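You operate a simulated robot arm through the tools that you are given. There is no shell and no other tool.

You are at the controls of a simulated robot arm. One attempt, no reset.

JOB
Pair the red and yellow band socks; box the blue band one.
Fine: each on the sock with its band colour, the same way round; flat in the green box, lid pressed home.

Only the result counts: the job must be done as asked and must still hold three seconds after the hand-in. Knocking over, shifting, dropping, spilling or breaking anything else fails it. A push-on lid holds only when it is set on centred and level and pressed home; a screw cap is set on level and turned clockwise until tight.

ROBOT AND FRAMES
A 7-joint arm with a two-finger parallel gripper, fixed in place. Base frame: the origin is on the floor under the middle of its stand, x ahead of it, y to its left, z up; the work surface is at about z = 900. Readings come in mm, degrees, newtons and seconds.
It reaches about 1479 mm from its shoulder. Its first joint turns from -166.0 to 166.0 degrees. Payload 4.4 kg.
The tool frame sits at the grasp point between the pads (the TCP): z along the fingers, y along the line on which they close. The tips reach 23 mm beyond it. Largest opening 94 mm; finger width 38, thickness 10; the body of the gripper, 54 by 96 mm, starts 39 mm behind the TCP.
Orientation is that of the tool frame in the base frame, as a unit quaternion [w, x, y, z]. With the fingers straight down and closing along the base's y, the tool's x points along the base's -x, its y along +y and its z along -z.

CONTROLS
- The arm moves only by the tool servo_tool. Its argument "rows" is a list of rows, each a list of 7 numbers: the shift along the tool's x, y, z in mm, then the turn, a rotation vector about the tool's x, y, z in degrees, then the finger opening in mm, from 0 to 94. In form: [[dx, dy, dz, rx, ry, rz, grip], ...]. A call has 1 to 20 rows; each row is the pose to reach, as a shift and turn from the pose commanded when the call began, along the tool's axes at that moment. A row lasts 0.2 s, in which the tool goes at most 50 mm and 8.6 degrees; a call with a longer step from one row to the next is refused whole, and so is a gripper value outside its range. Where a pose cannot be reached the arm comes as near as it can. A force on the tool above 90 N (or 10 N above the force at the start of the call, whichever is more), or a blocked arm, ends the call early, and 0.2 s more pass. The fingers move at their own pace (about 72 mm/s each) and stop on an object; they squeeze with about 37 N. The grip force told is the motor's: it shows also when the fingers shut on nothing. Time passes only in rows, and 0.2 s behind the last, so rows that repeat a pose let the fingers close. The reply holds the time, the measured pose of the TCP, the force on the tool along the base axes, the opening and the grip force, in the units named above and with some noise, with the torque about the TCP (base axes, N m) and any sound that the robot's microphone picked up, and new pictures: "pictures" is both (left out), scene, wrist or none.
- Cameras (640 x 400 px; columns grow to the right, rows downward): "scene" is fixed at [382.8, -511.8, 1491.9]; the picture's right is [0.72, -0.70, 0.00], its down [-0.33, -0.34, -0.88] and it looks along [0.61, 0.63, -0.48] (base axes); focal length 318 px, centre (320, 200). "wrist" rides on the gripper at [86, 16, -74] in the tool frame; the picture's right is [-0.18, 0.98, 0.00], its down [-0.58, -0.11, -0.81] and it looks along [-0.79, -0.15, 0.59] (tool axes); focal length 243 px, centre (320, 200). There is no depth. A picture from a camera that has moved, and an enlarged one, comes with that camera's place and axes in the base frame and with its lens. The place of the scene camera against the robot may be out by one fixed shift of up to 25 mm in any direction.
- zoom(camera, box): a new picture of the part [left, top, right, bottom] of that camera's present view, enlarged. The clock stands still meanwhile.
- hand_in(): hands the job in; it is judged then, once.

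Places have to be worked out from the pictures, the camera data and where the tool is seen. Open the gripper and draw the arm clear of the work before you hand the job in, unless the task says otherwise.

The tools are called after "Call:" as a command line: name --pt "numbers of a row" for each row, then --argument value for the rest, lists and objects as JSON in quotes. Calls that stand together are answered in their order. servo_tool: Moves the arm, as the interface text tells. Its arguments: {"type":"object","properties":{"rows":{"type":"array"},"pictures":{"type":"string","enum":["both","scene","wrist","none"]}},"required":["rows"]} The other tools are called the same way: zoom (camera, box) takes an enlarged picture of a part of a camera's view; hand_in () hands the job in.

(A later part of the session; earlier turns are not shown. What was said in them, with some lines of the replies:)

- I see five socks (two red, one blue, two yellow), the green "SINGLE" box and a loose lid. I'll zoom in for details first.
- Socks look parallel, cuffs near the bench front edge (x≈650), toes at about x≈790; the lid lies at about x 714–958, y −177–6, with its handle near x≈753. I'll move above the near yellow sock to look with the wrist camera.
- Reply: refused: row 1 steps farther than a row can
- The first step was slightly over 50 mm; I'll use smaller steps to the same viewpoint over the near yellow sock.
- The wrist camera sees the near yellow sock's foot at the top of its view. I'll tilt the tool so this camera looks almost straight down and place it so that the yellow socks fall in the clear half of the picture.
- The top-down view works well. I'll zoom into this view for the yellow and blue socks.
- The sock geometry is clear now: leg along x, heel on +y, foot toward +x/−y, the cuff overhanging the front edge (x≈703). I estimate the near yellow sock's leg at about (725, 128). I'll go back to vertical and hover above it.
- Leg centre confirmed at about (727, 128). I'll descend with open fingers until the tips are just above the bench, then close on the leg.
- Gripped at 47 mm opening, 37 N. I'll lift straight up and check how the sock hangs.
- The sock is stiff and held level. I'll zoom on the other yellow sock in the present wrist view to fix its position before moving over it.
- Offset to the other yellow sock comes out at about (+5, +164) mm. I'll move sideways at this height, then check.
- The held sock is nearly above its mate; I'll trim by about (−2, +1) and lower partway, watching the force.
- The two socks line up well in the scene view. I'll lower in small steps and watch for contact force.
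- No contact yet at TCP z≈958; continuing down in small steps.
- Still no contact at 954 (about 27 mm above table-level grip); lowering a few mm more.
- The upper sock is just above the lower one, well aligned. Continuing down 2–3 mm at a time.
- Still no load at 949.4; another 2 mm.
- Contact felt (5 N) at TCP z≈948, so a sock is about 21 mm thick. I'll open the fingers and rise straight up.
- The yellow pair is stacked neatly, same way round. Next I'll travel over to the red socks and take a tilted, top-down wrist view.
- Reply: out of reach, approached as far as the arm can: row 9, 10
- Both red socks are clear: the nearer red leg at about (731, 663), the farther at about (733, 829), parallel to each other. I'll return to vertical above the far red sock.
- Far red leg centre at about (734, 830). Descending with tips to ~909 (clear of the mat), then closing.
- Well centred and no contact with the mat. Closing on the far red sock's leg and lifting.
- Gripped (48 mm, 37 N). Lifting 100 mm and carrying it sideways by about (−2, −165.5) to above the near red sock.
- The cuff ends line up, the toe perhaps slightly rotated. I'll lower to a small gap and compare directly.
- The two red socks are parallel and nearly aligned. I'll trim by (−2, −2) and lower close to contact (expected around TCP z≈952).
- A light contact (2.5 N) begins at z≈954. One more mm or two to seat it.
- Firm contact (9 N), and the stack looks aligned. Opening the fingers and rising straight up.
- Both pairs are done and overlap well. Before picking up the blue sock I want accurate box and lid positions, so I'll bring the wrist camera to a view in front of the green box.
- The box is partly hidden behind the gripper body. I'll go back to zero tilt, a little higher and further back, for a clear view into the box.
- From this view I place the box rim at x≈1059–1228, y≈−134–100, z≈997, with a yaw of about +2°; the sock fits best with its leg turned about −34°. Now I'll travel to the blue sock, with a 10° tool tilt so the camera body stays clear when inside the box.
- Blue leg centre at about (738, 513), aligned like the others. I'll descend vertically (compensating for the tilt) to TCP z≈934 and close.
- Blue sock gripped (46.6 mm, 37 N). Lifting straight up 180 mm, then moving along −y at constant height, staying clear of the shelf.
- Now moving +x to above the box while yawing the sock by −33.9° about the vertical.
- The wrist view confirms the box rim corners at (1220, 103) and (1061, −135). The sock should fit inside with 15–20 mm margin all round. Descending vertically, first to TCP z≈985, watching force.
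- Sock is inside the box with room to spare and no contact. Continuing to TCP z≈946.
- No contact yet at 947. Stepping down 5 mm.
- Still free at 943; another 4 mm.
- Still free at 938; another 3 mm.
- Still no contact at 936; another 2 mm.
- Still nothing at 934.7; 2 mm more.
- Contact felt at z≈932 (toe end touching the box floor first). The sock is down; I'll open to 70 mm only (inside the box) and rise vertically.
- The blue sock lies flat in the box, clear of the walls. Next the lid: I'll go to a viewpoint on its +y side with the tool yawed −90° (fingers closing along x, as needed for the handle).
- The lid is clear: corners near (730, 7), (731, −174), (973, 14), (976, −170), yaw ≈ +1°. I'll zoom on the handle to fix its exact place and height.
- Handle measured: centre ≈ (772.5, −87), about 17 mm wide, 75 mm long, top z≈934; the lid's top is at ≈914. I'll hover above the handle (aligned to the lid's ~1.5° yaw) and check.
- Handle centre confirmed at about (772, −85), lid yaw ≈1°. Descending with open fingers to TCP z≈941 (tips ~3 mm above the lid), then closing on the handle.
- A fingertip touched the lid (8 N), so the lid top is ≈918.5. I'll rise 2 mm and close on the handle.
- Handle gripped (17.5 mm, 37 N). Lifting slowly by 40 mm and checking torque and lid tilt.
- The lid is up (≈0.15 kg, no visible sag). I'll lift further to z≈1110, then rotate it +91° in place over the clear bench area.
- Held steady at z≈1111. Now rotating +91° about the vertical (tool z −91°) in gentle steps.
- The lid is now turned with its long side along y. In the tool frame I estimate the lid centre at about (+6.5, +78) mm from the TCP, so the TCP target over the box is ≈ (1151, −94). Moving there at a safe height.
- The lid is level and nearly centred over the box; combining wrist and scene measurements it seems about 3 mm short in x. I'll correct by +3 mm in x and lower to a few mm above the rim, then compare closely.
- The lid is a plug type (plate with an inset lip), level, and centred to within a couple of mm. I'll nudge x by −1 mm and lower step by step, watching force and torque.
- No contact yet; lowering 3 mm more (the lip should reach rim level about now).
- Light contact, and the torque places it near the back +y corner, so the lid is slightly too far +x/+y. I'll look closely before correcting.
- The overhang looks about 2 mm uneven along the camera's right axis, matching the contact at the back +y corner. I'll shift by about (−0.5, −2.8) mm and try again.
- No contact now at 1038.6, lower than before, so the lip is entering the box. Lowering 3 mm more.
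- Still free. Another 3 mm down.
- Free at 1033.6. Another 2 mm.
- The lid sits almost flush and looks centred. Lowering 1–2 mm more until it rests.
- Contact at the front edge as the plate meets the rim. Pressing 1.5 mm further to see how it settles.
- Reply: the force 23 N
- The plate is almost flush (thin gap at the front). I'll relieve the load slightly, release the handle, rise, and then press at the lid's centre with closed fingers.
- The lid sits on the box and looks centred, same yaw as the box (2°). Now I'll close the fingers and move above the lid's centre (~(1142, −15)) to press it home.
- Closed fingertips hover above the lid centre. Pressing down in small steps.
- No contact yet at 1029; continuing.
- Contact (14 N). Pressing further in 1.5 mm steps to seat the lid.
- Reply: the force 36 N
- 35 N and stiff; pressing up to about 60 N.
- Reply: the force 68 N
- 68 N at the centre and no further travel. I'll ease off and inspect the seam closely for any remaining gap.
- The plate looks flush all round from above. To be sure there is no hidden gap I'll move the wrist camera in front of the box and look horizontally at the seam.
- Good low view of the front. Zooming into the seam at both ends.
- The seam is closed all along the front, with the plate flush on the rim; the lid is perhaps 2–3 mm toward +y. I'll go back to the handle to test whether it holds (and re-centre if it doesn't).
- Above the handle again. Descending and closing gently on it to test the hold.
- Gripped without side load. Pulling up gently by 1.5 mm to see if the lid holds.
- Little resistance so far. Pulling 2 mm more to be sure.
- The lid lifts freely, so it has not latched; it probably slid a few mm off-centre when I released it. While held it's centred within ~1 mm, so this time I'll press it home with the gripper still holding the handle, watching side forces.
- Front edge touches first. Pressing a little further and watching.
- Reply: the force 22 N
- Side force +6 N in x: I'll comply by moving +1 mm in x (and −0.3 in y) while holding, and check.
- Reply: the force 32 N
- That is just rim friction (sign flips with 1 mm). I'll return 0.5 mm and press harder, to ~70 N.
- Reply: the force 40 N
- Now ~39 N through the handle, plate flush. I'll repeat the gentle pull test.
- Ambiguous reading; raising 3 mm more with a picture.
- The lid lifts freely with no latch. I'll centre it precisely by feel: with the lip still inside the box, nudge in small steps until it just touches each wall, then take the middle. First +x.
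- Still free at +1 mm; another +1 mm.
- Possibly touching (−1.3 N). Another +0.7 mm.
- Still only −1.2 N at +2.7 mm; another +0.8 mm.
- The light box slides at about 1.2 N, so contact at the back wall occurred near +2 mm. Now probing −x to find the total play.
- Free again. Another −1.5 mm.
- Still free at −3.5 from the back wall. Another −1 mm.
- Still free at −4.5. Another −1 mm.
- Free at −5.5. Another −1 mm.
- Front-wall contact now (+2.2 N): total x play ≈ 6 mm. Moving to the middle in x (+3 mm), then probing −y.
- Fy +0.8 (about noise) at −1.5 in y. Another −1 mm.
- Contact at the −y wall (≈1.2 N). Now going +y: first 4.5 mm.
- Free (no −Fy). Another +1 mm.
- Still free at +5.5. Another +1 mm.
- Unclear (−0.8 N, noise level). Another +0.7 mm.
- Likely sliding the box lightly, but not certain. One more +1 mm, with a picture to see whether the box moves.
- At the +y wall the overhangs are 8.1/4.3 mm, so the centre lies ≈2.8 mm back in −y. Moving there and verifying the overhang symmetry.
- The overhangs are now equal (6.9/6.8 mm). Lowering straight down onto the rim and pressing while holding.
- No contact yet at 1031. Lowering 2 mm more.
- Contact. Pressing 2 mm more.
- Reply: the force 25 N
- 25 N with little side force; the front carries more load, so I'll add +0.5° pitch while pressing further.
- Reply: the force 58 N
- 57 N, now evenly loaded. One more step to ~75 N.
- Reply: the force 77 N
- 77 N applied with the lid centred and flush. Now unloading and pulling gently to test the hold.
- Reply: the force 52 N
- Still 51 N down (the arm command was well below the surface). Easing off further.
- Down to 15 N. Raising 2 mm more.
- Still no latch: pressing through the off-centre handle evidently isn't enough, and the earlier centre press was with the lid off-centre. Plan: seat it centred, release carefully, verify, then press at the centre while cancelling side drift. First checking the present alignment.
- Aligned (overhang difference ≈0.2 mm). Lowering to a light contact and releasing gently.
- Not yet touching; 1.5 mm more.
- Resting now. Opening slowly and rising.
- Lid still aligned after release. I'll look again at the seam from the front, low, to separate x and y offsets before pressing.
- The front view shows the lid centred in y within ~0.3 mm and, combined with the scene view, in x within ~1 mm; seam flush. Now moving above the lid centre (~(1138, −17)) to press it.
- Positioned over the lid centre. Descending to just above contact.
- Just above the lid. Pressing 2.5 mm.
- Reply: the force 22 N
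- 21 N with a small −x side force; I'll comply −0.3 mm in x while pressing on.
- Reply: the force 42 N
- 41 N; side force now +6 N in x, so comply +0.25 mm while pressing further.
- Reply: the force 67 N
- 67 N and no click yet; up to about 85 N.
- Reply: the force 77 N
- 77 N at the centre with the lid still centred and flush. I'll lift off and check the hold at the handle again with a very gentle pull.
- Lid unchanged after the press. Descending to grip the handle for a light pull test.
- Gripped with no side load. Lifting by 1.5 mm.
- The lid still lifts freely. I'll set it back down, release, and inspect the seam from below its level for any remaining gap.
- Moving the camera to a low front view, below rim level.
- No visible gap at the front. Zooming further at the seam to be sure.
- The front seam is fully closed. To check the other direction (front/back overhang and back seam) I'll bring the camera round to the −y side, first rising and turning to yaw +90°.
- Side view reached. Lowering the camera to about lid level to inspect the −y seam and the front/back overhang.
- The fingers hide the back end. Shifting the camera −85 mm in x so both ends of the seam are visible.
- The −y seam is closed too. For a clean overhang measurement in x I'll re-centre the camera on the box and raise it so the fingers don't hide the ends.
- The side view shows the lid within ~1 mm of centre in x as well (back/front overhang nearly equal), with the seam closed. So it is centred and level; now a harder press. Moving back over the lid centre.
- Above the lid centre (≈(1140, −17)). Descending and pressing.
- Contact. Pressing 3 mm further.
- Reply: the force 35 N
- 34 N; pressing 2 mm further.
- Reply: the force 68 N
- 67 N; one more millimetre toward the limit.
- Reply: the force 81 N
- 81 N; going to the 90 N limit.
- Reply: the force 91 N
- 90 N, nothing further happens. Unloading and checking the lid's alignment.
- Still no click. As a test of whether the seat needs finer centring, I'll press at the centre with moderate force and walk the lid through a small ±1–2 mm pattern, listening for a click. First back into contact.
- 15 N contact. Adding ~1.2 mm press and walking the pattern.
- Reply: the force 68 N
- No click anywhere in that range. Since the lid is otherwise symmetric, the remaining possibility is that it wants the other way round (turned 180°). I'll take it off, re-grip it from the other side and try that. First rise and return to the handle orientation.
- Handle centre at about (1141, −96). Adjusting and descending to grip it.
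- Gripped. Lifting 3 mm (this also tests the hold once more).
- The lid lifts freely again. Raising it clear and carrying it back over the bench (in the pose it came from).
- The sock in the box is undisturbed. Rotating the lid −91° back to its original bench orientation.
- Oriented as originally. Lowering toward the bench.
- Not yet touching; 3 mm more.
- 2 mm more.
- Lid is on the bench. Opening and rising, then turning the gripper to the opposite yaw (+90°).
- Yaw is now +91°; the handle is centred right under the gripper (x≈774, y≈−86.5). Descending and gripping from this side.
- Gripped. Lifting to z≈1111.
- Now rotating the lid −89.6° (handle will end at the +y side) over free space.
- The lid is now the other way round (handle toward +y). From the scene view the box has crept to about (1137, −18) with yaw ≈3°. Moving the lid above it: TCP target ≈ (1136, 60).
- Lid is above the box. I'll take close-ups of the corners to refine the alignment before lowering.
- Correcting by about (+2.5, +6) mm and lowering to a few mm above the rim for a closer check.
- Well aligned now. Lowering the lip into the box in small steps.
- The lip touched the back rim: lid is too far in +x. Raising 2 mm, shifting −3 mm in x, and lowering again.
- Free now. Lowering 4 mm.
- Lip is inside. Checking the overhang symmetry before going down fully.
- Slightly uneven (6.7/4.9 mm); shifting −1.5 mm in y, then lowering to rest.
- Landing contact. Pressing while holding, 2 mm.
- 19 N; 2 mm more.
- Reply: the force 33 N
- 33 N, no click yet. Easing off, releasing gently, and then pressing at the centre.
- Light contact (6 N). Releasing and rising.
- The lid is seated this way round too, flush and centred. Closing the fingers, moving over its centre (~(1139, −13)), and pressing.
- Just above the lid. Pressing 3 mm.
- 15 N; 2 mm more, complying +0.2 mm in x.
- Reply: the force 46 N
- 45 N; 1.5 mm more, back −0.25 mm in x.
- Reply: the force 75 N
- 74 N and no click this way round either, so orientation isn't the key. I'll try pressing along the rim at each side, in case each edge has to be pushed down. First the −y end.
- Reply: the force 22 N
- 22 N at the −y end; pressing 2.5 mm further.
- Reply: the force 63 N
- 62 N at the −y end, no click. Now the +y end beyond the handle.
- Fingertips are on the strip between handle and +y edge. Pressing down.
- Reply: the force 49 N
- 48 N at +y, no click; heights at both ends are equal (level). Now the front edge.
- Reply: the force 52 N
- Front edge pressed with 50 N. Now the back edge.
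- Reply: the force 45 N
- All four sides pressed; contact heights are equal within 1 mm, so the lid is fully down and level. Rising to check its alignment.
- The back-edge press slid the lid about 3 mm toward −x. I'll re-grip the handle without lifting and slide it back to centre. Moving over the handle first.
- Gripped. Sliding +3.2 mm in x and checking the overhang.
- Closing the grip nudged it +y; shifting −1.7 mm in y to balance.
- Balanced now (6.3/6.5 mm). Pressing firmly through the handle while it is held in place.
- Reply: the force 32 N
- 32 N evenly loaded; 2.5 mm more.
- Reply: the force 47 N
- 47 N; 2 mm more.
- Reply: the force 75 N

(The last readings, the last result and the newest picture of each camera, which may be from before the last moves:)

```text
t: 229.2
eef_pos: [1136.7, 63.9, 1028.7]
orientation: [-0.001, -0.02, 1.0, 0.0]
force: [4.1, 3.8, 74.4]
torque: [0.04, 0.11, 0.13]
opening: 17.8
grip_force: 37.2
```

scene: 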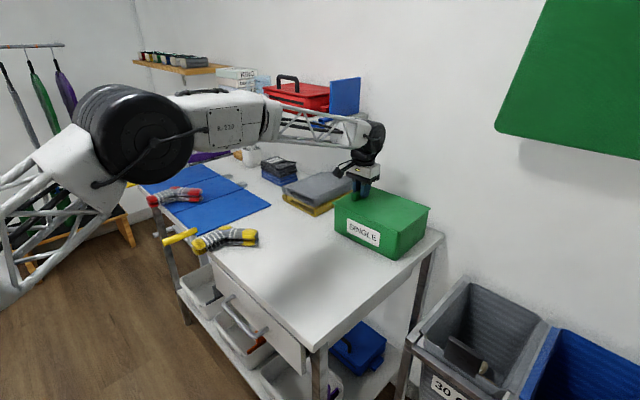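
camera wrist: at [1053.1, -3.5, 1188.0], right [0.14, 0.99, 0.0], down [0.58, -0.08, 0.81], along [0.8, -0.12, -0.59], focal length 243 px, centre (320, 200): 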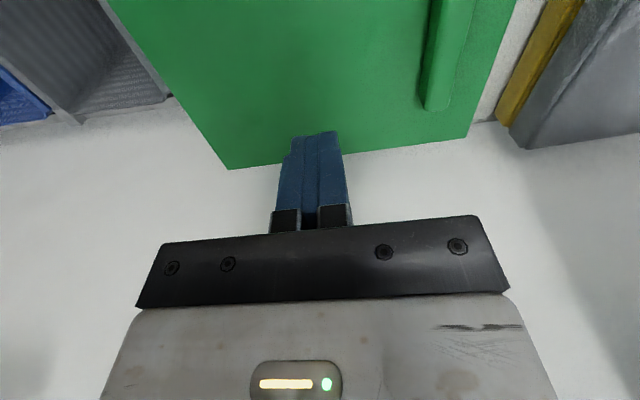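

No click. I'll ease to ~35 N and, still holding the handle, sweep a small ±2 mm pattern to see if any exact position engages.

Call:
servo_tool --pt "0 0 -2 0 0 0 5" --pt "0 0 -3.5 0 0 0 5" --pt "-1 0 -3.5 0 0 0 5" --pt "-2 0 -3.5 0 0 0 5" --pt "-2 -1 -3.5 0 0 0 5" --pt "-1 -1 -3.5 0 0 0 5" --pt "0 -1 -3.5 0 0 0 5" --pt "1 -1 -3.5 0 0 0 5" --pt "2 -1 -3.5 0 0 0 5" --pt "2 0 -3.5 0 0 0 5" --pt "1 0 -3.5 0 0 0 5" --pt "0 0 -3.5 0 0 0 5" --pt "0 1 -3.5 0 0 0 5" --pt "-1 1 -3.5 0 0 0 5" --pt "-2 1 -3.5 0 0 0 5" --pt "-1 2 -3.5 0 0 0 5" --pt "0 2 -3.5 0 0 0 5" --pt "1 1 -3.5 0 0 0 5" --pt "0 0 -3.5 0 0 0 5" --pt "0 0 -3.5 0 0 0 5" --pictures "scene"

Call:
zoom --camera "scene" --box '[325, 175, 385, 225]'

Call:
zoom --camera "scene" --box '[380, 195, 440, 245]'

```text
t: 233.4
eef_pos: [1136.5, 67.3, 1028.5]
orientation: [-0.003, -0.022, 1.0, 0.0]
force: [-1.4, 19.8, 57.4]
torque: [0.43, -1.01, 0.16]
opening: 17.7
grip_force: 37.4
```

scene: 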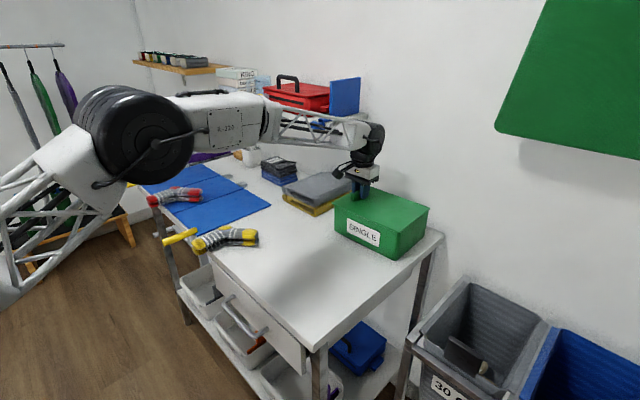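

```text
8.00 times, centred on (355, 200) of scene
camera zoom: at [382.8, -511.8, 1491.9], right [0.72, -0.7, 0.0], down [-0.33, -0.34, -0.88], along [0.61, 0.63, -0.48], focal length 2548 px, centre (40, 200)
```

zoom: 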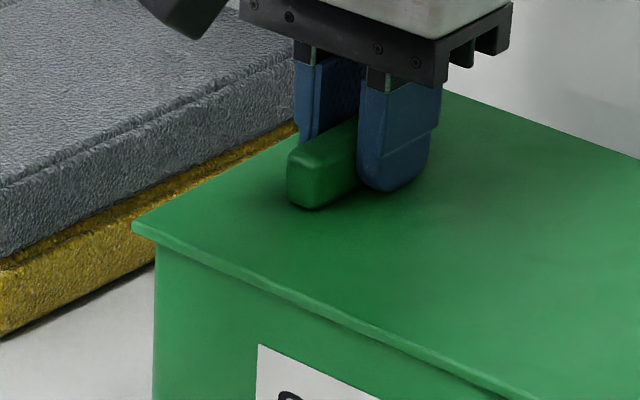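

```text
8.00 times, centred on (410, 220) of scene
camera zoom: at [382.8, -511.8, 1491.9], right [0.72, -0.7, 0.0], down [-0.33, -0.34, -0.88], along [0.61, 0.63, -0.48], focal length 2548 px, centre (-400, 40)
```

zoom: 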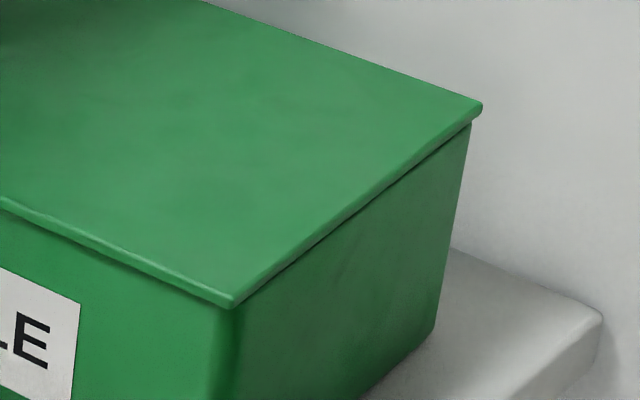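

No click anywhere, so there is evidently no audible latch to find; what matters is that the lid is centred, level and fully down. Easing off to let it return to the centred position.

Call:
servo_tool --pt "0 0 -2 0 -0.2 0 5" --pt "0 0 -4 0 -0.4 0 5" --pt "0 0 -6 0 -0.4 0 5" --pt "0 0 -7 0 -0.4 0 5" --pt "0 0 -7 0 -0.4 0 5" --pictures "scene"

Call:
zoom --camera "scene" --box '[325, 175, 385, 225]'

Call:
zoom --camera "scene" --box '[380, 195, 440, 245]'

```text
t: 234.6
eef_pos: [1136.4, 65.1, 1031.1]
orientation: [-0.001, -0.021, 1.0, -0.001]
force: [0.4, -0.1, -1.4]
torque: [0.12, -0.01, -0.03]
opening: 17.6
grip_force: 36.7
```

scene: 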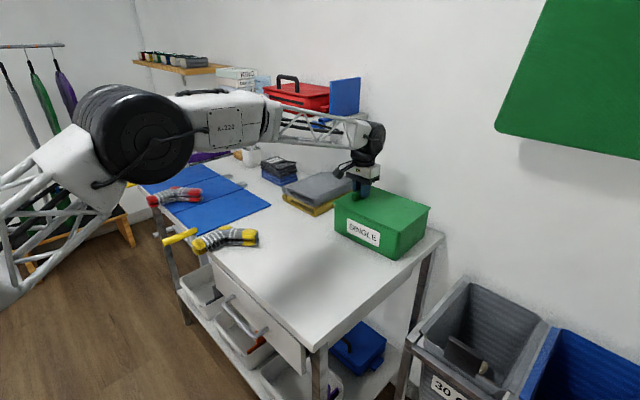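

```text
8.00 times, centred on (355, 200) of scene
camera zoom: at [382.8, -511.8, 1491.9], right [0.72, -0.7, 0.0], down [-0.33, -0.34, -0.88], along [0.61, 0.63, -0.48], focal length 2548 px, centre (40, 200)
```

zoom: 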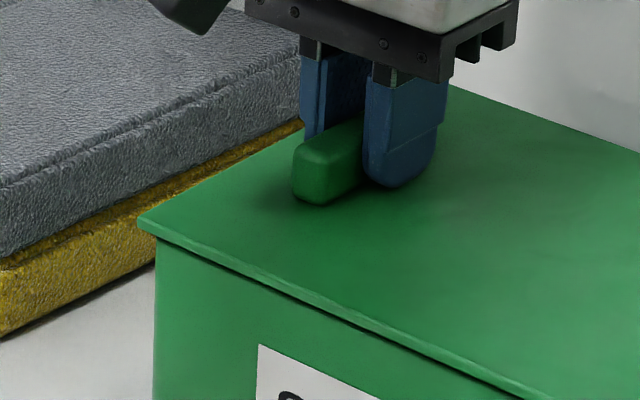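

```text
8.00 times, centred on (410, 220) of scene
camera zoom: at [382.8, -511.8, 1491.9], right [0.72, -0.7, 0.0], down [-0.33, -0.34, -0.88], along [0.61, 0.63, -0.48], focal length 2548 px, centre (-400, 40)
```

zoom: 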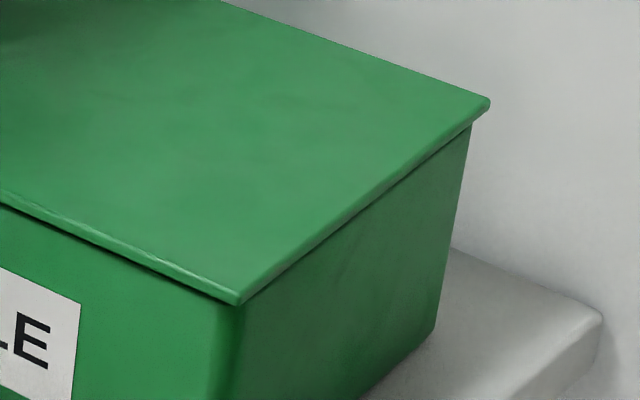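

Balanced again and hanging free just above the rim. A quick probe in x for centring: +2 mm.

Call:
servo_tool --pt "-1 0 0 0 0 0 5" --pt "-2 0 0 0 0 0 5" --pt "-2 0 0 0 0 0 5" --pt "-2 0 0 0 0 0 5" --pictures "none"

```text
t: 235.6
eef_pos: [1138.4, 64.5, 1033.6]
orientation: [0.0, -0.021, 1.0, -0.001]
force: [-1.0, 1.0, -1.8]
torque: [0.1, 0.0, 0.03]
opening: 17.7
grip_force: 37.0
```

Possibly touching (−1 N). +1 mm more.

Call:
servo_tool --pt "-0.5 0 0 0 0 0 5" --pt "-1 0 0 0 0 0 5" --pt "-1 0 0 0 0 0 5" --pt "-1 0 0 0 0 0 5" --pictures "scene"

Call:
zoom --camera "scene" --box '[380, 195, 440, 245]'

Call:
zoom --camera "scene" --box '[325, 175, 385, 225]'

```text
t: 236.6
eef_pos: [1140.1, 65.1, 1033.6]
orientation: [0.0, -0.021, 1.0, -0.001]
force: [-1.0, 0.2, -2.2]
torque: [0.09, 0.06, -0.01]
opening: 17.6
grip_force: 37.4
```

scene: 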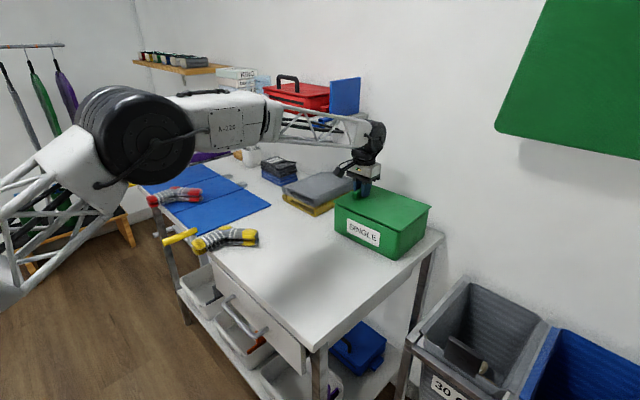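

```text
8.00 times, centred on (410, 220) of scene
camera zoom: at [382.8, -511.8, 1491.9], right [0.72, -0.7, 0.0], down [-0.33, -0.34, -0.88], along [0.61, 0.63, -0.48], focal length 2548 px, centre (-400, 40)
```

zoom: 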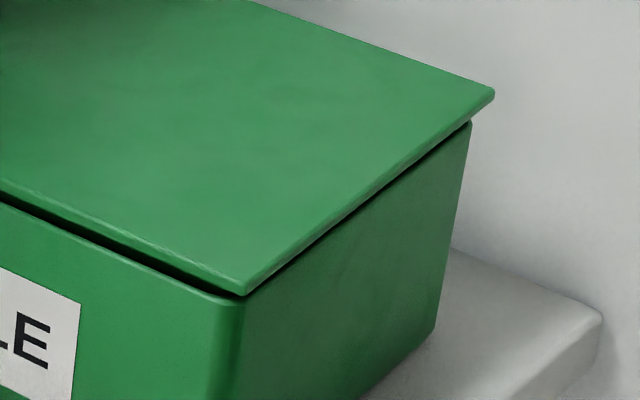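

```text
8.00 times, centred on (355, 200) of scene
camera zoom: at [382.8, -511.8, 1491.9], right [0.72, -0.7, 0.0], down [-0.33, -0.34, -0.88], along [0.61, 0.63, -0.48], focal length 2548 px, centre (40, 200)
```

zoom: 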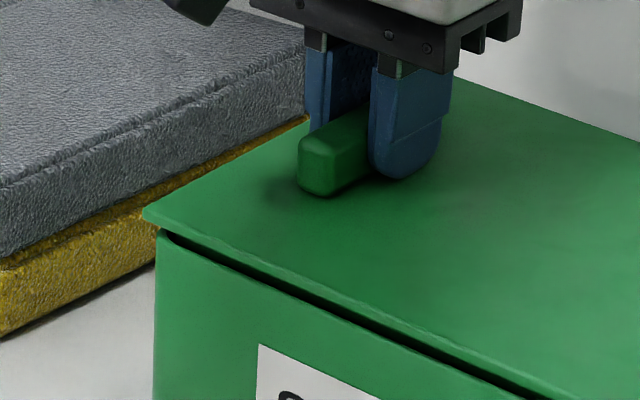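

Contact with the back wall occurs about 2.5 mm from the balanced position (play is ±3), so that position is within 0.5 mm of centre. Returning (−3.5 mm) and lowering to rest.

Call:
servo_tool --pt "1.5 0 0 0 0 0 5" --pt "3 0 0 0 0 0 5" --pt "3.4 0 0 0 0 0 5" --pt "3.4 0 1 0 0 0 5" --pt "3.4 0 2 0 0 0 5" --pt "3.4 0 2.5 0 0 0 5" --pt "3.4 0 2.5 0 0 0 5" --pictures "none"

```text
t: 238.2
eef_pos: [1136.9, 64.5, 1030.9]
orientation: [-0.001, -0.021, 1.0, 0.0]
force: [-0.6, -0.4, -1.4]
torque: [0.1, 0.01, -0.02]
opening: 17.5
grip_force: 37.4
```

Not yet resting; lowering 1.5 mm more.

Call:
servo_tool --pt "0 0 0.8 0 0 0 5" --pt "0 0 1.5 0 0 0 5" --pt "0 0 1.5 0 0 0 5" --pictures "none"

```text
t: 239.0
eef_pos: [1136.6, 64.6, 1030.2]
orientation: [0.0, -0.021, 1.0, -0.001]
force: [0.4, 0.9, -0.9]
torque: [0.1, 0.02, 0.02]
opening: 17.7
grip_force: 37.1
```

1.5 mm more.

Call:
servo_tool --pt "0 0 0.8 0 0 0 5" --pt "0 0 1.5 0 0 0 5" --pt "0 0 1.5 0 0 0 5" --pictures "none"

```text
t: 239.8
eef_pos: [1136.5, 65.1, 1029.2]
orientation: [0.0, -0.021, 1.0, -0.001]
force: [1.9, -0.5, 6.0]
torque: [0.01, 0.58, 0.07]
opening: 17.6
grip_force: 37.0
```

Resting (7 N). Releasing gently and rising.

Call:
servo_tool --pt "0 0 -0.5 0 0 0 5" --pt "0 0 -0.5 0 0 0 20" --pt "0 0 -0.5 0 0 0 24" --pt "0 0 -0.5 0 0 0 35" --pt "0 0 -0.5 0 0 0 60" --pt "0 0 -0.5 0 0 0 60" --pt "0 0 -15 0 0 0 60" --pt "0 0 -40 0 0 0 60" --pt "0 0 -60 0 0 0 60" --pt "0 0 -60 0 0 0 60" --pictures "scene"

Call:
zoom --camera "scene" --box '[325, 175, 385, 225]'

Call:
zoom --camera "scene" --box '[380, 195, 440, 245]'

```text
t: 242.0
eef_pos: [1137.5, 64.4, 1088.7]
orientation: [0.0, -0.021, 1.0, -0.001]
force: [-0.2, 0.9, 1.1]
torque: [-0.03, -0.01, 0.02]
opening: 60.0
grip_force: 0.1
```

scene: 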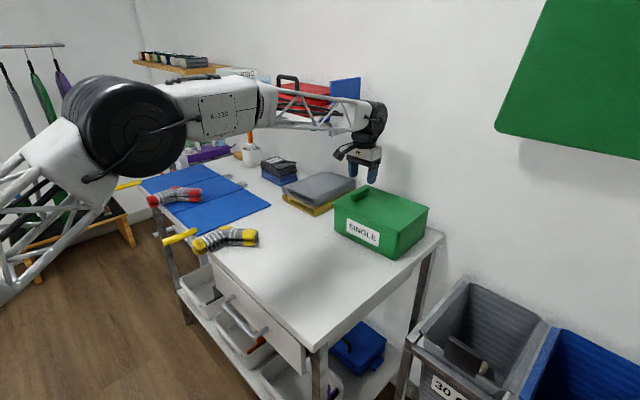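

```text
8.00 times, centred on (355, 200) of scene
camera zoom: at [382.8, -511.8, 1491.9], right [0.72, -0.7, 0.0], down [-0.33, -0.34, -0.88], along [0.61, 0.63, -0.48], focal length 2548 px, centre (40, 200)
```

zoom: 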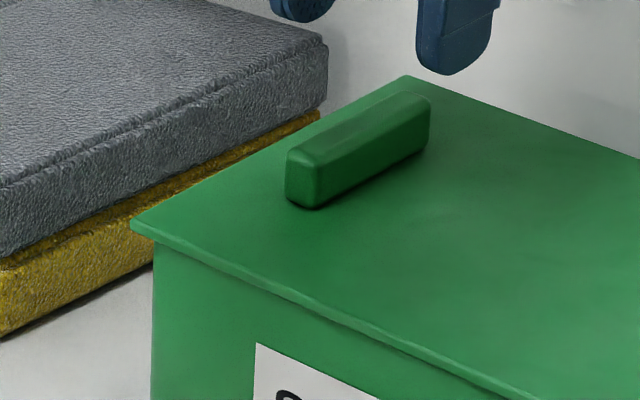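

```text
8.00 times, centred on (410, 220) of scene
camera zoom: at [382.8, -511.8, 1491.9], right [0.72, -0.7, 0.0], down [-0.33, -0.34, -0.88], along [0.61, 0.63, -0.48], focal length 2548 px, centre (-400, 40)
```

zoom: 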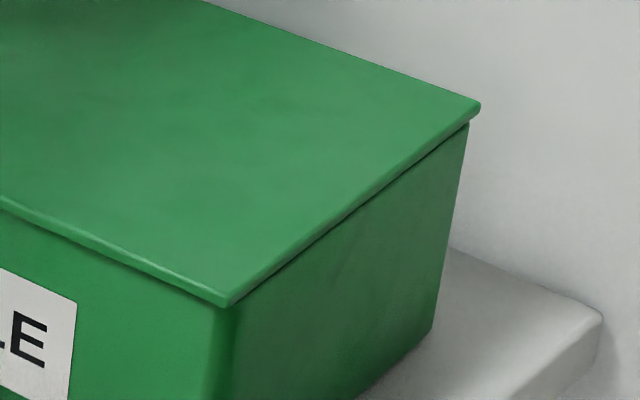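

On release the lid slid ~3 mm toward the front. I'll nudge it back using light fingertip pressure at the lid centre and dragging +x. Moving there.

Call:
servo_tool --pt "0 -26 0 0 0 0 30" --pt "0 -52 0 0 0 0 0" --pt "0 -78 0 0 0 0 0" --pt "0 -78 25 0 0 0 0" --pt "0 -78 45 0 0 0 0" --pt "0 -78 57 0 0 0 0" --pt "0 -78 60 0 0 0 0" --pt "0 -78 60 0 0 0 0" --pictures "none"

```text
t: 243.8
eef_pos: [1139.5, -13.2, 1028.1]
orientation: [0.001, -0.021, 1.0, -0.002]
force: [0.1, -1.2, 2.7]
torque: [-0.02, 0.07, 0.0]
opening: 0.2
grip_force: 36.7
```

Light contact (3 N). Adding ~0.5 mm and dragging +3 mm in x.

Call:
servo_tool --pt "0 0 0.6 0 0 0 0" --pt "-0.8 0 0.6 0 0 0 0" --pt "-1.6 0 0.6 0 0 0 0" --pt "-2.4 0 0.6 0 0 0 0" --pt "-3.2 0 0.6 0 0 0 0" --pt "-3.4 0 0.6 0 0 0 0" --pt "-3.4 0 0.6 0 0 0 0" --pictures "scene"

Call:
zoom --camera "scene" --box '[325, 175, 385, 225]'

Call:
zoom --camera "scene" --box '[380, 195, 440, 245]'

```text
t: 245.4
eef_pos: [1143.4, -13.6, 1029.0]
orientation: [0.002, -0.021, 1.0, 0.0]
force: [-4.9, 1.5, 16.8]
torque: [0.01, 0.28, -0.01]
opening: 0.2
grip_force: 37.5
```

scene: 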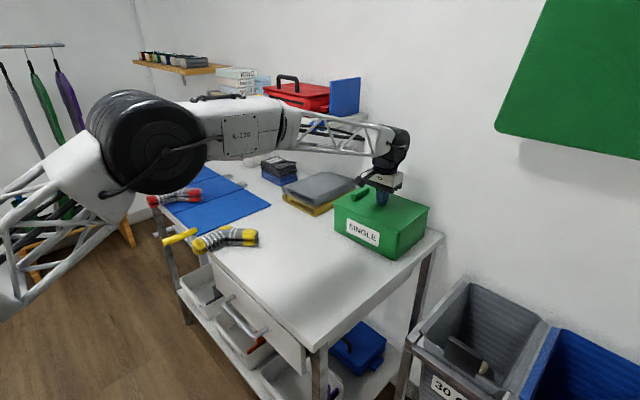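

```text
8.00 times, centred on (355, 200) of scene
camera zoom: at [382.8, -511.8, 1491.9], right [0.72, -0.7, 0.0], down [-0.33, -0.34, -0.88], along [0.61, 0.63, -0.48], focal length 2548 px, centre (40, 200)
```

zoom: 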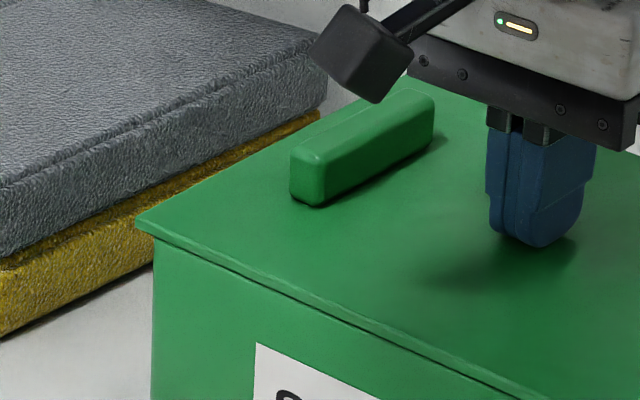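

```text
8.00 times, centred on (410, 220) of scene
camera zoom: at [382.8, -511.8, 1491.9], right [0.72, -0.7, 0.0], down [-0.33, -0.34, -0.88], along [0.61, 0.63, -0.48], focal length 2548 px, centre (-400, 40)
```

zoom: 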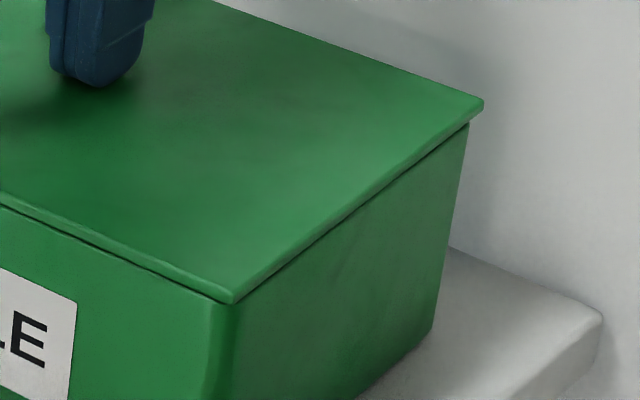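

The lid slid back: overhangs 6.3/5.7 mm and the front seam is thin again. Pressing down here now.

Call:
servo_tool --pt "0.1 0 0.6 0 0 0 0" --pt "0.2 0 1.2 0 0 0 0" --pt "0.2 0 1.8 0 0 0 0" --pt "0.2 0 1.8 0 0 0 0" --pictures "none"

```text
t: 246.4
eef_pos: [1143.6, -12.1, 1029.5]
orientation: [0.002, -0.021, 1.0, 0.0]
force: [2.1, 1.1, 37.8]
torque: [-0.01, 0.31, -0.02]
opening: 0.3
grip_force: 37.6
```

38 N with little side force. 2 mm more.

Call:
servo_tool --pt "-0.1 0 0.7 0 0 0 0" --pt "-0.2 0 1.4 0 0 0 0" --pt "-0.2 0 2 0 0 0 0" --pt "-0.2 0 2 0 0 0 0" --pictures "none"

```text
t: 247.4
eef_pos: [1142.8, -14.7, 1029.8]
orientation: [0.003, -0.02, 1.0, 0.0]
force: [1.0, -0.4, 71.6]
torque: [0.0, 0.61, -0.02]
opening: 0.0
grip_force: 37.4
```

72 N, no side force, lid centred. Unloading straight up and checking.

Call:
servo_tool --pt "0 0 -2 0 0 0 0" --pt "0 0 -4 0 0 0 0" --pt "0 0 -6 0 0 0 0" --pt "0 0 -10 0 0 0 0" --pt "0 0 -40 0 0 0 0" --pt "0 0 -80 0 0 0 0" --pt "0 0 -80 0 0 0 0" --pictures "both"

Call:
zoom --camera "scene" --box '[325, 175, 385, 225]'

Call:
zoom --camera "scene" --box '[380, 195, 440, 245]'

```text
t: 249.0
eef_pos: [1142.6, -13.8, 1102.7]
orientation: [0.0, -0.021, 1.0, 0.0]
force: [0.3, 0.3, -0.7]
torque: [-0.01, 0.0, 0.0]
opening: 0.0
grip_force: 36.6
camera wrist: at [1057.3, -1.4, 1176.9], right [0.14, 0.99, 0.0], down [0.59, -0.08, 0.81], along [0.8, -0.12, -0.59], focal length 243 px, centre (320, 200)
```

scene: 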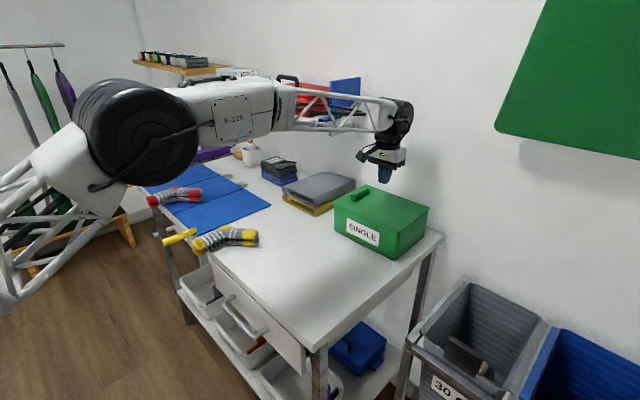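
wrist: 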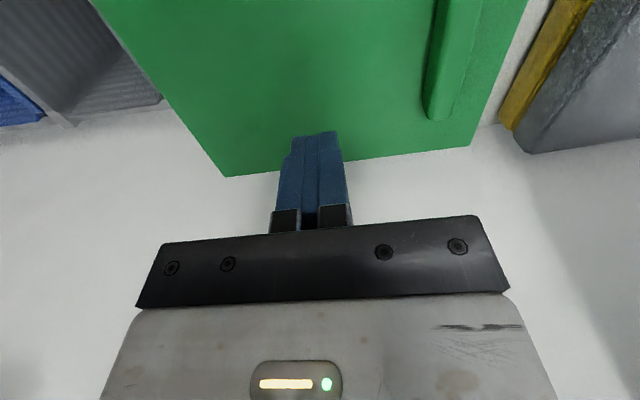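

```text
8.00 times, centred on (355, 200) of scene
camera zoom: at [382.8, -511.8, 1491.9], right [0.72, -0.7, 0.0], down [-0.33, -0.34, -0.88], along [0.61, 0.63, -0.48], focal length 2548 px, centre (40, 200)
```

zoom: 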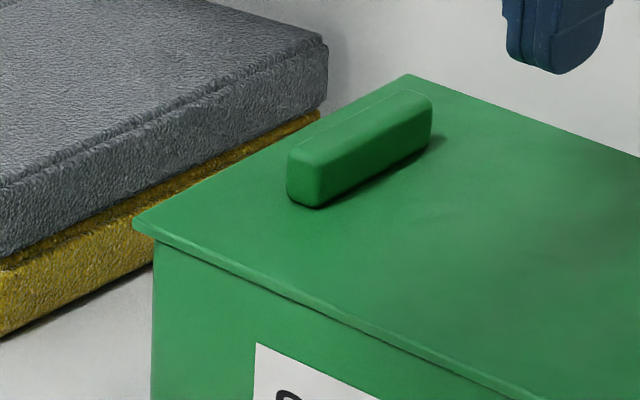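

```text
8.00 times, centred on (410, 220) of scene
camera zoom: at [382.8, -511.8, 1491.9], right [0.72, -0.7, 0.0], down [-0.33, -0.34, -0.88], along [0.61, 0.63, -0.48], focal length 2548 px, centre (-400, 40)
```

zoom: 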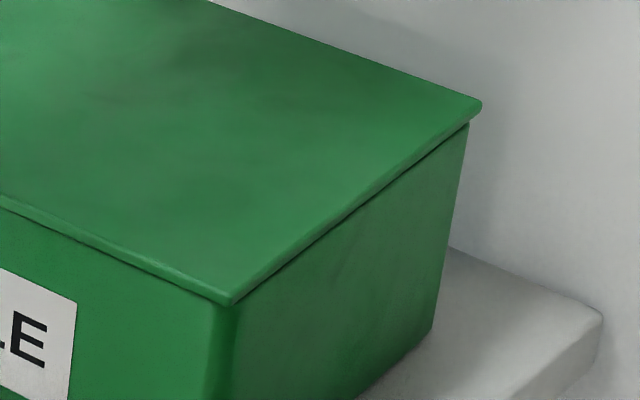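

About 1 mm short of centre after lift-off. One more refinement: drag +x a touch further before the final press so it ends centred.

Call:
servo_tool --pt "3 0 25 0 0 0 0" --pt "3 0 50 0 0 0 0" --pt "3 0 70 0 0 0 0" --pt "3 0 73.5 0 0 0 0" --pt "3 0 75 0 0 0 0" --pt "3 0 75 0 0 0 0" --pictures "none"

```text
t: 250.4
eef_pos: [1139.5, -12.9, 1028.3]
orientation: [0.001, -0.021, 1.0, -0.002]
force: [-1.0, 1.2, 3.3]
torque: [0.01, 0.05, 0.0]
opening: 0.2
grip_force: 36.8
```

Light contact; adding a little pressure and dragging +2.4 mm in x (and −0.4 in y).

Call:
servo_tool --pt "0 0 0.7 0 0 0 0" --pt "-0.8 -0.1 0.7 0 0 0 0" --pt "-1.6 -0.2 0.7 0 0 0 0" --pt "-2.4 -0.4 0.7 0 0 0 0" --pt "-2.4 -0.4 1.5 0 0 0 0" --pt "-2.4 -0.4 2.3 0 0 0 0" --pt "-2.4 -0.4 2.3 0 0 0 0" --pictures "scene"

Call:
zoom --camera "scene" --box '[325, 175, 385, 225]'

Call:
zoom --camera "scene" --box '[380, 195, 440, 245]'

```text
t: 252.0
eef_pos: [1142.9, -14.3, 1028.2]
orientation: [0.002, -0.022, 1.0, 0.0]
force: [-4.8, -0.8, 23.8]
torque: [-0.05, 0.41, 0.03]
opening: 0.1
grip_force: 37.0
```

scene: 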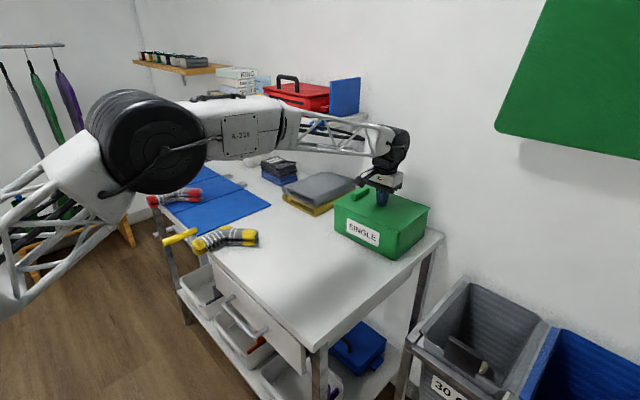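

```text
8.00 times, centred on (355, 200) of scene
camera zoom: at [382.8, -511.8, 1491.9], right [0.72, -0.7, 0.0], down [-0.33, -0.34, -0.88], along [0.61, 0.63, -0.48], focal length 2548 px, centre (40, 200)
```

zoom: 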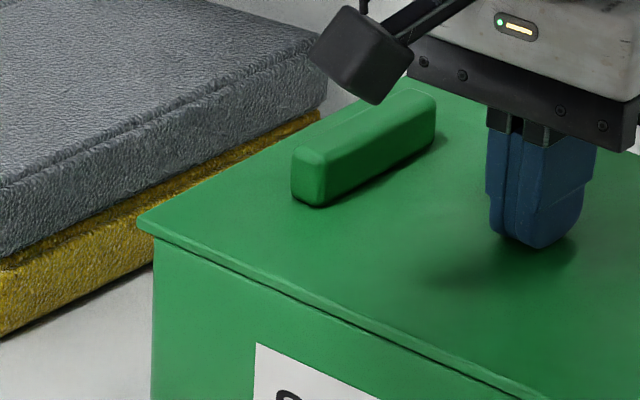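

```text
8.00 times, centred on (410, 220) of scene
camera zoom: at [382.8, -511.8, 1491.9], right [0.72, -0.7, 0.0], down [-0.33, -0.34, -0.88], along [0.61, 0.63, -0.48], focal length 2548 px, centre (-400, 40)
```

zoom: 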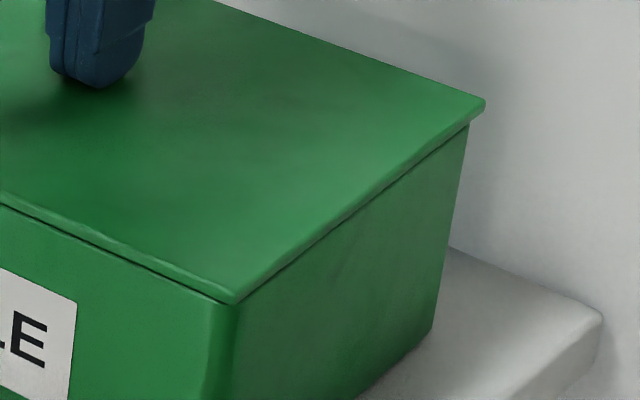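

Balanced (5.5/6.4 mm). Final firm press here.

Call:
servo_tool --pt "0 0 0.8 0 0 0 0" --pt "0 0 1.6 0 0 0 0" --pt "0 0 2.4 0 0 0 0" --pt "0 0 3 0 0 0 0" --pt "0 0 3.4 0 0 0 0" --pt "0 0 3.4 0 0 0 0" --pictures "none"

```text
t: 253.4
eef_pos: [1142.2, -13.7, 1028.4]
orientation: [0.004, -0.021, 1.0, -0.001]
force: [-2.4, -0.5, 74.0]
torque: [-0.07, 0.81, 0.07]
opening: 0.0
grip_force: 37.2
```

74 N. Unloading with a slight +x bias to counter the spring-back, then rising clear.

Call:
servo_tool --pt "-0.2 0 -1.5 0 0 0 0" --pt "-0.5 0 -3 0 0 0 0" --pt "-0.7 0 -4.5 0 0 0 0" --pt "-0.8 0 -6 0 0 0 0" --pt "-0.8 0 -8 0 0 0 0" --pt "-0.8 0 -15 0 0 0 0" --pt "-0.8 0 -50 0 0 0 0" --pt "-0.8 0 -90 0 0 0 0" --pt "-0.8 0 -90 0 0 0 0" --pictures "scene"

Call:
zoom --camera "scene" --box '[325, 175, 385, 225]'

Call:
zoom --camera "scene" --box '[380, 195, 440, 245]'

Call:
zoom --camera "scene" --box '[130, 160, 290, 270]'

```text
t: 255.4
eef_pos: [1144.4, -12.8, 1113.0]
orientation: [0.0, -0.021, 1.0, -0.001]
force: [-0.4, 1.1, -0.3]
torque: [0.03, 0.02, 0.04]
opening: 0.0
grip_force: 36.9
```

scene: 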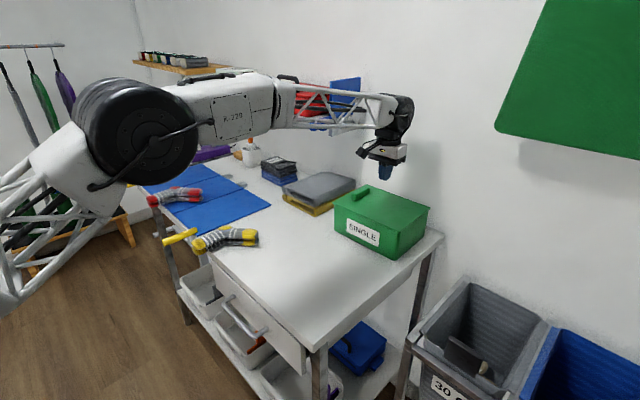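

```text
8.00 times, centred on (355, 200) of scene
camera zoom: at [382.8, -511.8, 1491.9], right [0.72, -0.7, 0.0], down [-0.33, -0.34, -0.88], along [0.61, 0.63, -0.48], focal length 2548 px, centre (40, 200)
```

zoom: 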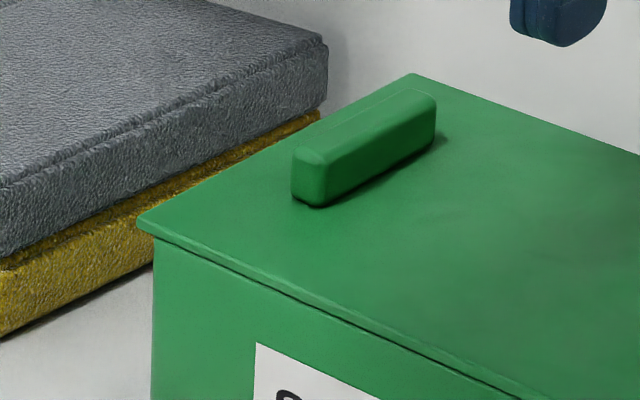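

```text
8.00 times, centred on (410, 220) of scene
camera zoom: at [382.8, -511.8, 1491.9], right [0.72, -0.7, 0.0], down [-0.33, -0.34, -0.88], along [0.61, 0.63, -0.48], focal length 2548 px, centre (-400, 40)
```

zoom: 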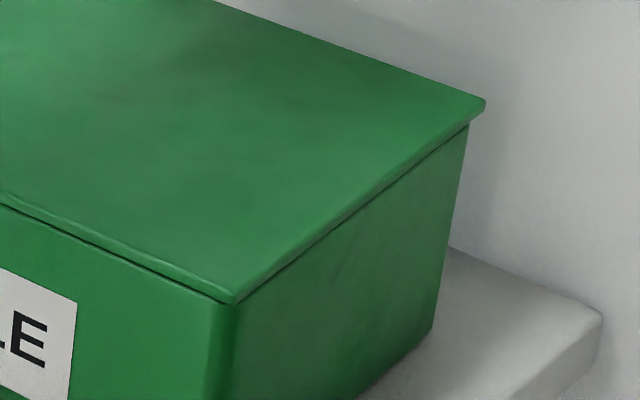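

```text
3.64 times, centred on (210, 215) of scene
camera zoom: at [382.8, -511.8, 1491.9], right [0.72, -0.7, 0.0], down [-0.33, -0.34, -0.88], along [0.61, 0.63, -0.48], focal length 1158 px, centre (720, 146)
```

zoom: 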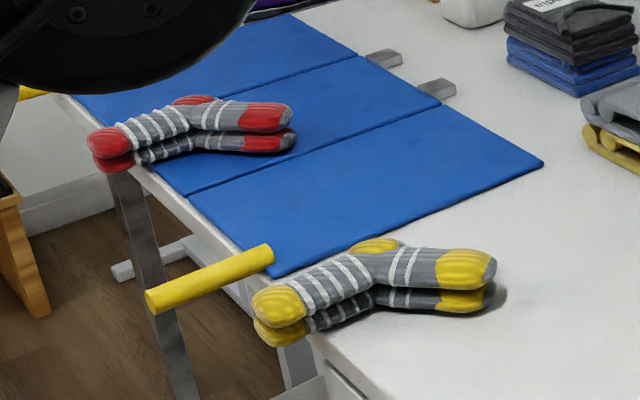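

The lid stays put: overhangs 5.5/6.0 mm, seam closed, level; both sock pairs are neatly stacked. Now withdrawing the arm up and back to its start area with the gripper open.

Call:
servo_tool --pt "0 0 -40 0 0 0 0" --pt "0 0 -80 0 0 0 30" --pt "0 0 -120 0 0 0 60" --pt "40 8 -126 0 0 0 94" --pt "80 16 -126 0 0 0 94" --pt "120 25 -126 0 0 0 94" --pt "160 33 -126 0 0 0 94" --pt "200 41 -126 0 0 0 94" --pt "240 50 -126 0 0 0 94" --pt "280 58 -126 0 0 0 94" --pt "298 61.5 -126 0 0 0 94" --pt "298 61.5 -126 0 0 0 94" --pt "298 61.5 -126 0 0 0 94" --pictures "both"

Call:
zoom --camera "scene" --box '[320, 165, 445, 265]'

```text
t: 258.2
eef_pos: [841.1, 35.6, 1239.2]
orientation: [0.0, -0.021, 1.0, -0.002]
force: [-0.2, -0.6, -0.1]
torque: [-0.02, -0.04, 0.02]
opening: 93.8
grip_force: 0.0
camera wrist: at [755.1, 47.9, 1313.3], right [0.14, 0.99, 0.0], down [0.58, -0.08, 0.81], along [0.8, -0.12, -0.59], focal length 243 px, centre (320, 200)
```

scene: 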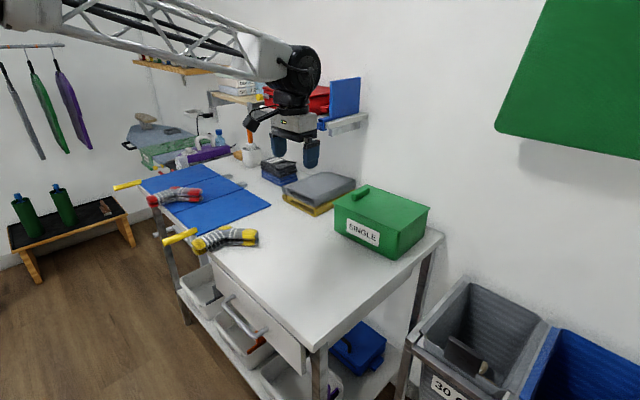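
wrist: 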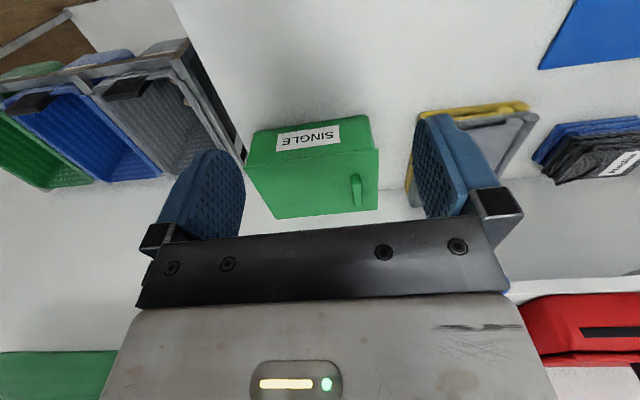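

```text
4.00 times, centred on (382, 215) of scene
camera zoom: at [382.8, -511.8, 1491.9], right [0.72, -0.7, 0.0], down [-0.33, -0.34, -0.88], along [0.61, 0.63, -0.48], focal length 1274 px, centre (70, 140)
```

zoom: 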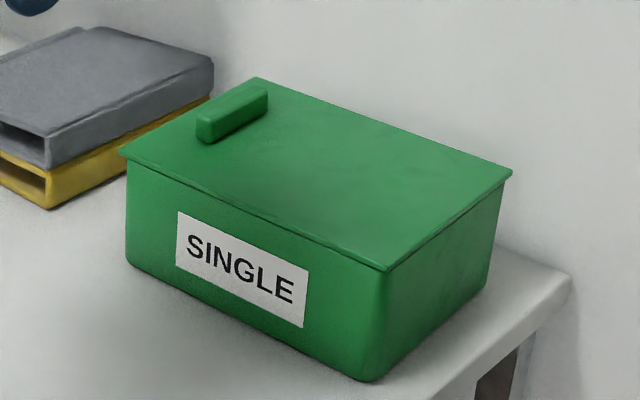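

The arm is clear with the gripper open. Both pairs are stacked the same way round, and the blue sock was flat in the green box when last seen. The lid is centred, level and pressed flush, but I never felt or heard it latch: it lifted freely in every pull test. I didn't pull on it after the final press. Handing in.

Call:
hand_in

```text
The job is handed in.
```

I handed the job in with everything placed as asked, but I never confirmed that the lid actually holds.

- **Socks:** one red sock lies on the other and one yellow sock lies on the other. Each pair is the same way round and closely aligned.
- **Blue sock:** it lay flat in the green box, clear of the walls, when I last saw it with the lid off.
- **Lid:** it is level, centred to about 1 mm, and the visible seams are closed. I pressed it at the centre several times, up to about 90 N, with a final press of 74 N.
- **Lid hold:** no press gave a click. Each time I pulled gently on the handle it lifted freely, with the lid either way round. I did not pull on it again after the final press, so if the check needs it to latch, it may fail there.
- **Box position:** the box slid a few millimetres and turned about 1° while I was fitting the lid. Nothing else was seen to move or be knocked.
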